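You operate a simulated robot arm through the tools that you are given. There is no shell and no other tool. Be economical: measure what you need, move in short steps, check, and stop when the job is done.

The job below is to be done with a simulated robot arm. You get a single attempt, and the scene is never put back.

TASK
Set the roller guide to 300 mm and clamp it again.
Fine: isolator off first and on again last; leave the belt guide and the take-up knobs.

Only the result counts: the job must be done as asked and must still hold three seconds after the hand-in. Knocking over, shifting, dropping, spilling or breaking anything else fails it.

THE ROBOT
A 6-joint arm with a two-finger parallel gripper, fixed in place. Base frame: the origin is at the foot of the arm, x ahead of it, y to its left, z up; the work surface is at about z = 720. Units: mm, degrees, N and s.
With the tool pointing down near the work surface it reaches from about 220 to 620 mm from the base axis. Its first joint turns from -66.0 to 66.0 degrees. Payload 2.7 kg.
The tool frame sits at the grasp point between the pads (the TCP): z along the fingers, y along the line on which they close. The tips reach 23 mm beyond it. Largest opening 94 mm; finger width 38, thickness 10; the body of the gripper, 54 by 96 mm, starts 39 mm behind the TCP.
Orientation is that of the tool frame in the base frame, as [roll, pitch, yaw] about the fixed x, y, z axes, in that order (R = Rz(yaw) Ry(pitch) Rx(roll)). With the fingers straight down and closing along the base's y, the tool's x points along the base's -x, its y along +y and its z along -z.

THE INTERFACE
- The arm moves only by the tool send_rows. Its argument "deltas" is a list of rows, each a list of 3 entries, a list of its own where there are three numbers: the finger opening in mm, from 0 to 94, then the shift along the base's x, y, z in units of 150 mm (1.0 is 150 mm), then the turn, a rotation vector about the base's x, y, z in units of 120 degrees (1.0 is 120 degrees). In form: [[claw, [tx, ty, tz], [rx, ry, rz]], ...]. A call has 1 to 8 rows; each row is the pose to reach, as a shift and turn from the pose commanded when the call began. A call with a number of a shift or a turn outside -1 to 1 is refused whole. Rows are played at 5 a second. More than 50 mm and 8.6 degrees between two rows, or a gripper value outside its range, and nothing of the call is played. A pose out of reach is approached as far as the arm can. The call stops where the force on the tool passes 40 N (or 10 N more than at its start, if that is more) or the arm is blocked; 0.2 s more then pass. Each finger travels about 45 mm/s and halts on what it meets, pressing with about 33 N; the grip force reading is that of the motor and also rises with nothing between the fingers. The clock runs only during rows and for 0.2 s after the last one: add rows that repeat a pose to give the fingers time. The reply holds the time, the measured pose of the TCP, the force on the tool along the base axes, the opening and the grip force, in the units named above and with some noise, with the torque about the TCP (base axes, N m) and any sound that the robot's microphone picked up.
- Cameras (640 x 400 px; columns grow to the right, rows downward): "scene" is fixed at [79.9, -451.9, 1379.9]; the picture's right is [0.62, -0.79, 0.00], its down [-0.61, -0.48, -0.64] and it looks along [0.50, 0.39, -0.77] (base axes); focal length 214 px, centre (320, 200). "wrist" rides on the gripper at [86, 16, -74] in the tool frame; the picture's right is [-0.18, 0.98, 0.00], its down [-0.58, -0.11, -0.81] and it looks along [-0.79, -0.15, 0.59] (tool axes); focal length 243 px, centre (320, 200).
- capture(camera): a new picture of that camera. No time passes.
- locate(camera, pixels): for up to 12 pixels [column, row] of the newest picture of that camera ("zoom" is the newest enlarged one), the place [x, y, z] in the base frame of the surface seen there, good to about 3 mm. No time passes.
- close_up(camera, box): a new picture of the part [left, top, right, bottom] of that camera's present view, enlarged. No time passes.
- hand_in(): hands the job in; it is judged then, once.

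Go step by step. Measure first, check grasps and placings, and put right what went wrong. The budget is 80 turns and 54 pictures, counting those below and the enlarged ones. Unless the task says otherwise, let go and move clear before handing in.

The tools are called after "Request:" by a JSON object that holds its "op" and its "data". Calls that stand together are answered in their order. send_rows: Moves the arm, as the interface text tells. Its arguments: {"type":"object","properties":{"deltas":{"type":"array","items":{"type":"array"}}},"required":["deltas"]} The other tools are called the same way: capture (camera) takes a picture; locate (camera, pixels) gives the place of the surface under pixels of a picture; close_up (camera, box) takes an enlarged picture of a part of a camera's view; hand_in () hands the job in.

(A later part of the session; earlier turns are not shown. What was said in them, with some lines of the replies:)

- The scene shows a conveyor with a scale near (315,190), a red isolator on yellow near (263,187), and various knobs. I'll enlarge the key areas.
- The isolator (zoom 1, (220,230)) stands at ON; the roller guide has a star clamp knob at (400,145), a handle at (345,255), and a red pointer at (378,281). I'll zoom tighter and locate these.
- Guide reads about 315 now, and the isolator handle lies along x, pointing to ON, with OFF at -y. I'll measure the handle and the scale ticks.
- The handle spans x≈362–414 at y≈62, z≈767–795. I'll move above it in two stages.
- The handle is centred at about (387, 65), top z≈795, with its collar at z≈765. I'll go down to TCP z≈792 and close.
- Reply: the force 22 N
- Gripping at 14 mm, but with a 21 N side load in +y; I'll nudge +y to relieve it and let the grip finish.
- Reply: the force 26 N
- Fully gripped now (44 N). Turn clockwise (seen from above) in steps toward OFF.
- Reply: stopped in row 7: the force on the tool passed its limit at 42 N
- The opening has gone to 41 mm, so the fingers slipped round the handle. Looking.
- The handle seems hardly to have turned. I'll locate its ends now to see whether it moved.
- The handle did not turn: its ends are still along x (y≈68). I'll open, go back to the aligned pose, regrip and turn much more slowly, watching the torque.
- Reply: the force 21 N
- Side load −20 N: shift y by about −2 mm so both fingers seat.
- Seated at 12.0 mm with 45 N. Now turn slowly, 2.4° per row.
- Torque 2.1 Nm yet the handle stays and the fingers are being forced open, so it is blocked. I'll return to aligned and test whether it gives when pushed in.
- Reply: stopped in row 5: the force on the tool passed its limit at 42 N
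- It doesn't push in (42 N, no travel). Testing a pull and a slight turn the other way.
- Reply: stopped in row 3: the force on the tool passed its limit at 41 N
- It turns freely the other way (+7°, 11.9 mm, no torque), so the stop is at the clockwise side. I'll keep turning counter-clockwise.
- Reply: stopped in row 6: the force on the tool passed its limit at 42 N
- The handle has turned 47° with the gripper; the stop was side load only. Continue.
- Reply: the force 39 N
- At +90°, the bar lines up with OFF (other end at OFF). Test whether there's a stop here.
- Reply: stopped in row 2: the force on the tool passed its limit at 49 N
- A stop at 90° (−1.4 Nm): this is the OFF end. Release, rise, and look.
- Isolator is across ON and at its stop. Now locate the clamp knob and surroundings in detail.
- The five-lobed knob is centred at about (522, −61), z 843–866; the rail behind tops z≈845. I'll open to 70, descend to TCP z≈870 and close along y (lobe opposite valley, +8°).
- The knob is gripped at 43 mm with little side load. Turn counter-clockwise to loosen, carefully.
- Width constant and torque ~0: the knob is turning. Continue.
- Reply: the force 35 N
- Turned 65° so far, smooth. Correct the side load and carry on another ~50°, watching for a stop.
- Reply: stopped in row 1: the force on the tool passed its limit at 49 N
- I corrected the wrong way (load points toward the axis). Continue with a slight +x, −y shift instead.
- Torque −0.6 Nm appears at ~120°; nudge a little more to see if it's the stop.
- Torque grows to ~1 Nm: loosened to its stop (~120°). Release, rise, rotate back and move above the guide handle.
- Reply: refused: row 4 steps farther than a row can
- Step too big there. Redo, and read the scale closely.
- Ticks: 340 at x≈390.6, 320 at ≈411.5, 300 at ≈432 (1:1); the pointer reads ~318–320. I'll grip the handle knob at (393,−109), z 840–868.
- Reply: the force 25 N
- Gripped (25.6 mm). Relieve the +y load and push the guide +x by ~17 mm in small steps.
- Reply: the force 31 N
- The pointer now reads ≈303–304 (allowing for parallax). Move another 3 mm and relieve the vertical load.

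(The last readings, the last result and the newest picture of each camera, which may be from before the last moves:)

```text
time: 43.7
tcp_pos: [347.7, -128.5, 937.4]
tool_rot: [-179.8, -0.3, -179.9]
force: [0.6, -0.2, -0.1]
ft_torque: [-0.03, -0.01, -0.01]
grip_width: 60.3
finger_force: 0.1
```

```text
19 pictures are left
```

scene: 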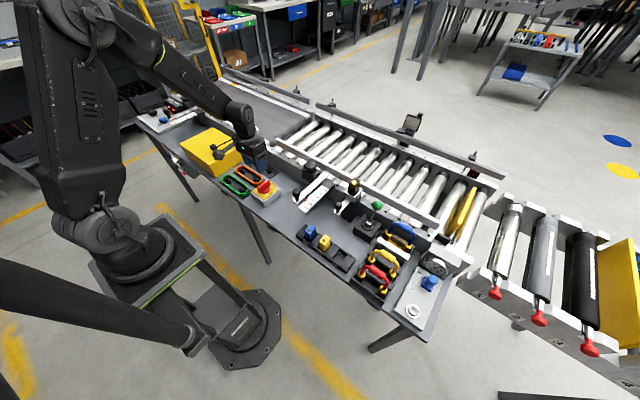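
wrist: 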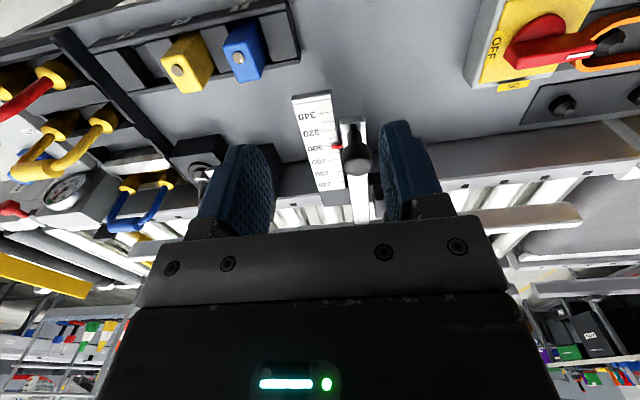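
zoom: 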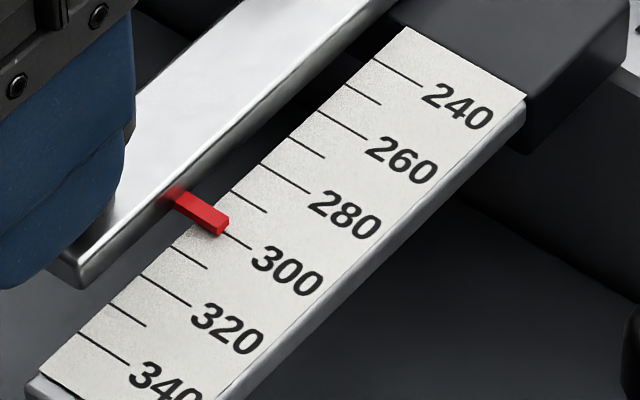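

Request:
{"op": "close_up", "data": {"camera": "wrist", "box": [290, 90, 370, 190]}}

Request:
{"op": "locate", "data": {"camera": "zoom", "pixels": [[300, 225], [250, 225], [240, 170]]}}

```text
4.00 times, centred on (330, 140) of wrist
```

zoom: 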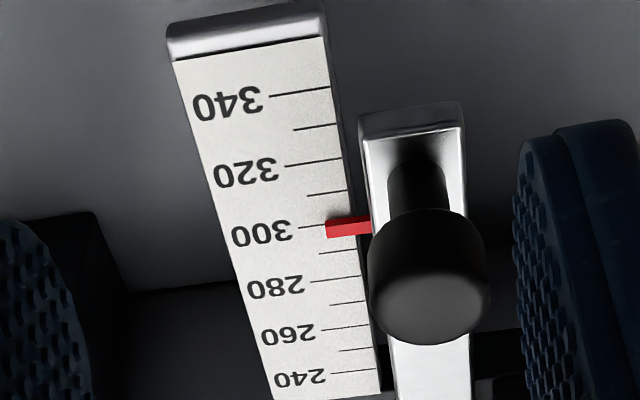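

```text
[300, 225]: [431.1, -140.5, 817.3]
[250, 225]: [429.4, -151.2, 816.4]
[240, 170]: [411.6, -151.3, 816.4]
```

The pointer lines up at ≈300–301 from both cameras. Now go back to the clamp knob with yaw ≈ −43° to tighten.

Request:
{"op": "send_rows", "data": {"deltas": [[70, [0.13, 0.05, 0.15], [0, 0, 0.07]], [70, [0.28, 0.12, 0.15], [0, 0, 0.14]], [70, [0.43, 0.19, 0.15], [0, 0, 0.21]], [70, [0.58, 0.26, 0.15], [0, 0, 0.28]], [70, [0.72, 0.32, 0.15], [0, 0, 0.35]], [70, [0.84, 0.38, 0.15], [0, 0, 0.42]], [70, [0.95, 0.44, 0.15], [0, 0, 0.49]], [70, [0.95, 0.44, 0.15], [0, 0, 0.56]]]}}

Request:
{"op": "send_rows", "data": {"deltas": [[70, [0.06, 0.0, 0], [0, 0, 0.07]], [70, [0.12, 0, 0], [0, 0, 0.14]], [70, [0.18, 0, 0], [0, 0, 0.21]], [70, [0.238, 0, 0], [0, 0, 0.28]], [70, [0.238, 0, 0], [0, 0, 0.35]], [70, [0.238, 0, 0], [0, 0, 0.42]], [70, [0.238, 0, 0], [0, 0, 0.49]], [70, [0.238, 0, 0], [0, 0, 0.56]]]}}

Request:
{"op": "capture", "data": {"camera": "wrist"}}

```text
time: 45.5
tcp_pos: [489.5, -64.0, 959.0]
tool_rot: [-179.9, -0.3, -112.6]
force: [0.5, -0.3, -0.3]
ft_torque: [0.03, 0.01, 0.04]
grip_width: 70.0
finger_force: 0.1
```

```text
time: 47.3
tcp_pos: [526.1, -63.5, 957.6]
tool_rot: [-179.9, -0.5, -45.4]
force: [-0.3, 0.2, 0.0]
ft_torque: [-0.01, -0.01, 0.0]
grip_width: 70.0
finger_force: 0.1
```

```text
17 pictures are left
```

wrist: 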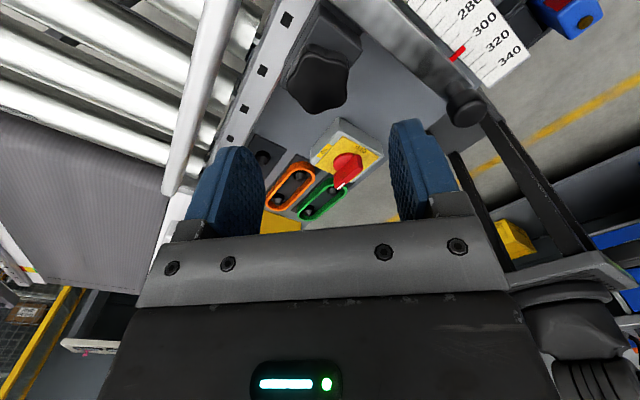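

Above the knob at yaw −45°; descend and grip.

Request:
{"op": "send_rows", "data": {"deltas": [[70, [0, 0.008, -0.2], [0, 0, 0]], [70, [0, 0.008, -0.4], [0, 0, 0]], [70, [0, 0.008, -0.58], [0, 0, 0]], [70, [0, 0.008, -0.58], [0, 0, 0]], [45, [0, 0.008, -0.58], [0, 0, 0]], [36, [0, 0.008, -0.58], [0, 0, 0]], [30, [0, 0.008, -0.58], [0, 0, 0]], [30, [0, 0.008, -0.58], [0, 0, 0]]]}}

```text
time: 49.1
tcp_pos: [526.2, -62.4, 871.1]
tool_rot: [-179.8, -0.4, -45.6]
force: [1.7, 1.4, -4.1]
ft_torque: [-0.16, -0.17, -0.03]
grip_width: 42.7
finger_force: 44.5
```

Well seated (42.7 mm, little load). Turn clockwise.

Request:
{"op": "send_rows", "data": {"deltas": [[30, [0, 0, 0], [0, 0, -0.06]], [30, [0, 0, 0], [0, 0, -0.12]], [30, [0, 0, 0], [0, 0, -0.18]], [30, [0, 0, 0], [0, 0, -0.24]], [30, [0, 0, 0], [0, 0, -0.3]], [30, [0, 0, 0], [0, 0, -0.36]], [30, [0, 0, 0], [0, 0, -0.42]], [30, [0, 0, 0], [0, 0, -0.42]]]}}

Request:
{"op": "send_rows", "data": {"deltas": [[30, [0, 0, 0], [0, 0, -0.06]], [30, [0, 0, 0], [0, 0, -0.12]], [30, [0, 0, 0], [0, 0, -0.18]], [30, [0, 0, 0], [0, 0, -0.24]], [30, [0, 0, 0], [0, 0, -0.3]], [30, [0, 0, 0], [0, 0, -0.36]], [30, [0, 0, 0], [0, 0, -0.42]], [30, [0, 0, 0], [0, 0, -0.42]]]}}

```text
time: 50.9
tcp_pos: [523.7, -63.1, 871.8]
tool_rot: [179.7, -0.4, -96.1]
force: [-16.3, 3.4, -1.6]
ft_torque: [0.54, 0.4, 0.06]
grip_width: 42.8
finger_force: 45.0
```

```text
time: 52.7
tcp_pos: [522.8, -60.5, 872.3]
tool_rot: [179.6, -0.9, -146.4]
force: [-8.6, 3.8, 6.8]
ft_torque: [0.2, -0.29, 0.01]
grip_width: 42.7
finger_force: 45.1
stopped in row 8: the force on the tool passed its limit at 40 N (the readings are from after the stop); the commanded pose is now the measured one
```

100° back with no torque yet; continue until it tightens.

Request:
{"op": "send_rows", "data": {"deltas": [[30, [-0.003, 0, 0], [0, 0, -0.04]], [30, [-0.003, 0, 0], [0, 0, -0.08]], [30, [-0.003, 0, 0], [0, 0, -0.12]], [30, [-0.003, 0, 0], [0, 0, -0.16]], [30, [-0.003, 0, 0], [0, 0, -0.2]], [30, [-0.003, 0, 0], [0, 0, -0.2]]]}}

```text
time: 54.1
tcp_pos: [523.9, -59.5, 871.6]
tool_rot: [179.6, -0.8, -170.4]
force: [-14.8, 16.9, 17.6]
ft_torque: [0.07, 0.27, 1.12]
grip_width: 42.8
finger_force: 45.0
```

Torque 1.1 Nm at the original angle: clamp reached. A little more to make sure.

Request:
{"op": "send_rows", "data": {"deltas": [[30, [-0.003, 0.004, 0.005], [0, 0, -0.02]], [30, [-0.003, 0.004, 0.005], [0, 0, -0.04]], [30, [-0.003, 0.004, 0.005], [0, 0, -0.04]]]}}

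```text
time: 54.9
tcp_pos: [522.8, -60.9, 872.4]
tool_rot: [179.7, -0.5, -175.3]
force: [1.7, 16.2, -1.7]
ft_torque: [-0.47, -0.66, 0.86]
grip_width: 43.0
finger_force: 44.5
```

Tight. Release, rise, and check the reading and clamp.

Request:
{"op": "send_rows", "data": {"deltas": [[50, [0, 0, 0], [0, 0, 0.01]], [70, [0, 0, 0], [0, 0, 0.01]], [70, [0, 0, 0], [0, 0, 0.01]], [70, [0, 0, 0.3], [0, 0, 0]], [70, [0, 0, 0.55], [0, 0, 0]], [60, [-0.3, 0, 0.55], [0, 0, 0]], [60, [-0.6, -0.1, 0.55], [0, 0, 0]], [60, [-0.9, -0.25, 0.55], [0, 0, 0]]]}}

Request:
{"op": "close_up", "data": {"camera": "scene", "box": [304, 184, 328, 208]}}

Request:
{"op": "close_up", "data": {"camera": "wrist", "box": [260, 20, 400, 180]}}

```text
refused: row 8 steps farther than a row can; nothing moved
```

```text
16.00 times, centred on (316, 196) of scene
```

zoom: 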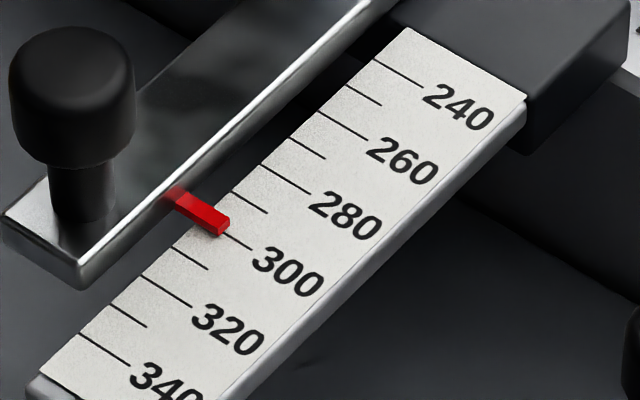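

```text
2.50 times, centred on (330, 100) of wrist
```

zoom: 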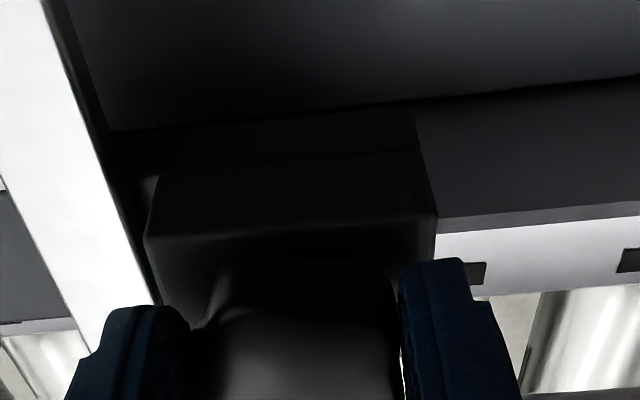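

The pointer still stands at 300. Release and move toward the isolator, turning to yaw −90°.

Request:
{"op": "send_rows", "data": {"deltas": [[50, [0, 0, 0], [0, 0, 0.01]], [70, [0, 0, 0], [0, 0, 0.01]], [70, [0, 0, 0], [0, 0, 0.01]], [70, [0, 0, 0.3], [0, 0, 0]], [60, [0, 0, 0.55], [0, 0, 0.05]], [60, [-0.2, 0.15, 0.55], [0, 0, 0.11]], [60, [-0.4, 0.35, 0.55], [0, 0, 0.17]], [60, [-0.6, 0.55, 0.55], [0, 0, 0.23]]]}}

Request:
{"op": "send_rows", "data": {"deltas": [[60, [-0.15, 0.15, -0.1], [0, 0, 0.06]], [50, [-0.29, 0.286, -0.2], [0, 0, 0.12]], [50, [-0.29, 0.286, -0.2], [0, 0, 0.18]], [50, [-0.29, 0.286, -0.2], [0, 0, 0.24]], [50, [-0.29, 0.286, -0.2], [0, 0, 0.3]], [50, [-0.29, 0.286, -0.2], [0, 0, 0.36]], [50, [-0.29, 0.286, -0.2], [0, 0, 0.42]], [50, [-0.29, 0.286, -0.2], [0, 0, 0.48]]]}}

Request:
{"op": "close_up", "data": {"camera": "scene", "box": [210, 130, 370, 230]}}

Request:
{"op": "capture", "data": {"camera": "wrist"}}

```text
time: 56.7
tcp_pos: [433.8, 21.4, 954.7]
tool_rot: [179.8, -0.8, -147.6]
force: [-0.3, -0.2, 0.5]
ft_torque: [-0.01, 0.02, -0.01]
grip_width: 60.1
finger_force: 0.1
```

```text
time: 58.5
tcp_pos: [388.5, 64.9, 924.1]
tool_rot: [179.8, -0.7, -89.8]
force: [-0.4, 0.3, 1.0]
ft_torque: [-0.02, 0.0, -0.01]
grip_width: 50.0
finger_force: 0.1
```

```text
4.00 times, centred on (290, 180) of scene
```

zoom: 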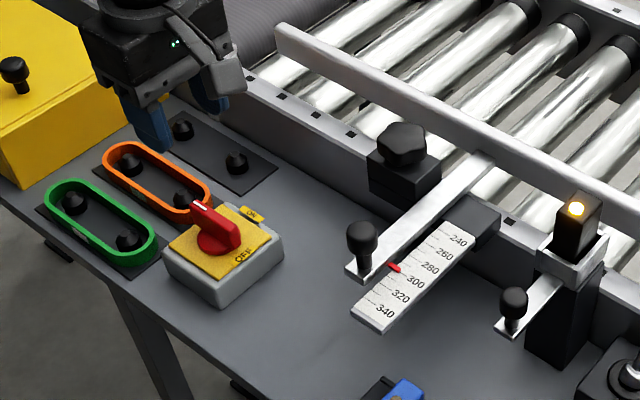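

```text
13 pictures are left
```

wrist: 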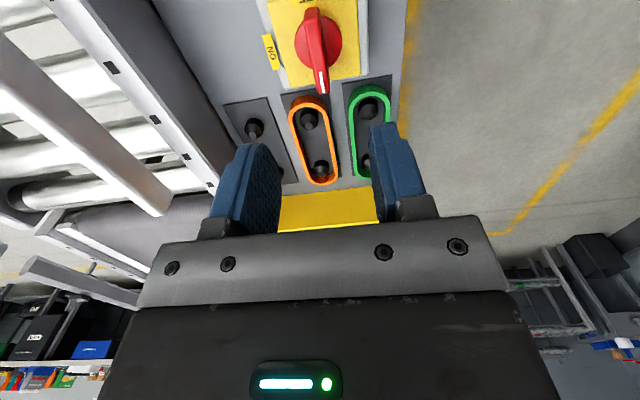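

Guide is at 300 and the knob looks as it did originally. Now grip the isolator handle along x and turn it back.

Request:
{"op": "send_rows", "data": {"deltas": [[50, [0.007, 0, -0.25], [0, 0, 0]], [50, [0.007, 0, -0.5], [0, 0, 0]], [50, [0.007, 0, -0.75], [0, 0, 0]], [50, [0.007, 0, -0.865], [0, 0, 0]], [25, [0.007, 0, -0.865], [0, 0, 0]], [8, [0.007, 0, -0.865], [0, 0, 0]], [5, [0.007, 0, -0.865], [0, 0, 0]], [5, [0.007, 0, -0.865], [0, 0, 0]]]}}

Request:
{"op": "send_rows", "data": {"deltas": [[5, [0, 0, 0], [0, 0, 0]], [5, [0, 0, 0], [0, 0, 0]]]}}

```text
time: 60.3
tcp_pos: [390.4, 63.9, 795.6]
tool_rot: [179.7, -0.7, -90.0]
force: [-4.5, 2.5, -2.3]
ft_torque: [-0.36, -0.78, 0.0]
grip_width: 11.9
finger_force: 44.8
```

```text
time: 60.9
tcp_pos: [390.1, 64.2, 794.4]
tool_rot: [179.6, -0.8, -90.2]
force: [-6.5, 2.8, -5.7]
ft_torque: [-0.03, -0.75, 0.01]
grip_width: 12.3
finger_force: 45.1
```

Gripped cleanly. Turn −90° back to ON.

Request:
{"op": "send_rows", "data": {"deltas": [[0, [0, 0, 0], [0, 0, -0.06]], [0, [0, 0, 0], [0, 0, -0.12]], [0, [-0.003, 0, 0], [0, 0, -0.18]], [0, [-0.004, 0, 0], [0, 0, -0.24]], [0, [-0.006, 0, 0], [0, 0, -0.3]], [0, [-0.008, 0, 0], [0, 0, -0.36]], [0, [-0.008, 0, 0], [0, 0, -0.36]]]}}

Request:
{"op": "send_rows", "data": {"deltas": [[0, [0, 0, 0], [0, 0, -0.06]], [0, [0, 0, 0], [0, 0, -0.12]], [0, [0, 0, 0], [0, 0, -0.18]], [0, [0, 0, 0], [0, 0, -0.24]], [0, [0, 0, 0], [0, 0, -0.3]], [0, [0, 0, 0], [0, 0, -0.36]], [0, [0, 0, 0], [0, 0, -0.39]], [0, [0, 0, 0], [0, 0, -0.39]]]}}

```text
time: 62.5
tcp_pos: [388.6, 64.1, 795.7]
tool_rot: [179.7, -0.8, -133.4]
force: [-3.8, 0.9, 1.1]
ft_torque: [-1.14, 0.08, -0.01]
grip_width: 11.7
finger_force: 44.5
```

```text
time: 64.3
tcp_pos: [390.0, 64.8, 795.5]
tool_rot: [179.6, -0.7, 179.9]
force: [-2.4, 18.8, 16.3]
ft_torque: [-0.56, 0.79, 0.11]
grip_width: 11.8
finger_force: 45.1
```

Back at 180° with a trace of torque; nudge into the ON stop, then release and rise.

Request:
{"op": "send_rows", "data": {"deltas": [[0, [0, 0.005, 0], [0, 0, -0.01]], [0, [0, 0.007, 0], [0, 0, -0.025]], [0, [0, 0.007, 0], [0, 0, -0.025]]]}}

Request:
{"op": "send_rows", "data": {"deltas": [[20, [0, 0, 0], [0, 0, 0.01]], [40, [0, 0, 0], [0, 0, 0.01]], [50, [0, 0, 0], [0, 0, 0.01]], [50, [0, 0, 0], [0, 0, 0.01]], [50, [0, 0, 0.25], [0, 0, 0.01]], [50, [0, 0, 0.5], [0, 0, 0.01]], [50, [0, 0, 0.75], [0, 0, 0.01]], [50, [0, 0, 1.0], [0, 0, 0.01]]]}}

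Request:
{"op": "close_up", "data": {"camera": "scene", "box": [230, 150, 342, 220]}}

Request:
{"op": "capture", "data": {"camera": "wrist"}}

```text
time: 65.1
tcp_pos: [388.9, 64.9, 795.6]
tool_rot: [179.8, -0.7, 177.2]
force: [-1.7, -0.3, 22.2]
ft_torque: [-0.5, -0.45, 1.95]
grip_width: 12.7
finger_force: 45.2
```

```text
time: 66.9
tcp_pos: [390.8, 65.8, 942.6]
tool_rot: [179.6, -0.8, 178.1]
force: [-0.8, 0.0, 0.2]
ft_torque: [0.02, -0.02, -0.03]
grip_width: 50.0
finger_force: 0.0
```

```text
5.71 times, centred on (286, 185) of scene
```

zoom: 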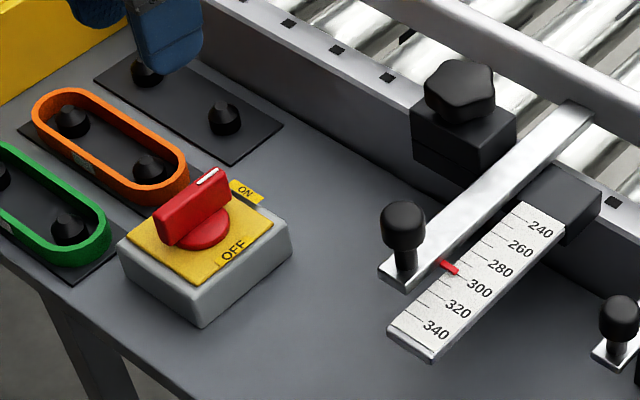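

```text
11 pictures are left
```

wrist: 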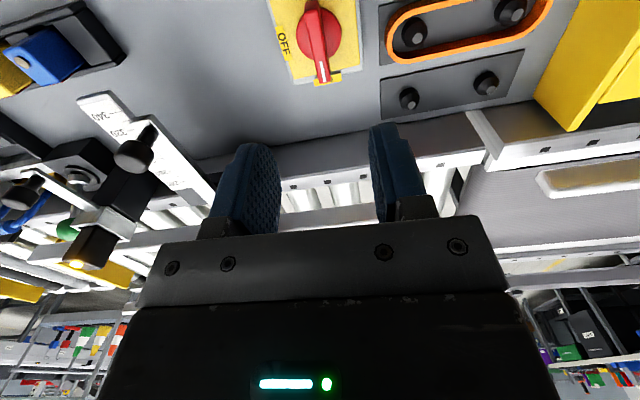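

The isolator is back at ON against its stop, the pointer shows 300, the clamp is tight, and the arm is clear. Handing in.

Request:
{"op": "hand_in", "data": {}}

```text
The job is handed in.
```

The roller guide is set to 300 mm (about 300–301 by the cameras) and clamped again. The isolator was turned off first and back on last, and I left the belt guide and take-up knobs alone.

The isolator turns only anticlockwise from ON. At its off stop the white mark points away from the OFF label. I took that stop as off, and no other indicator confirmed it. I also tried it clockwise at first, against its stop, and the fingers slipped round the handle. It turned normally afterwards.
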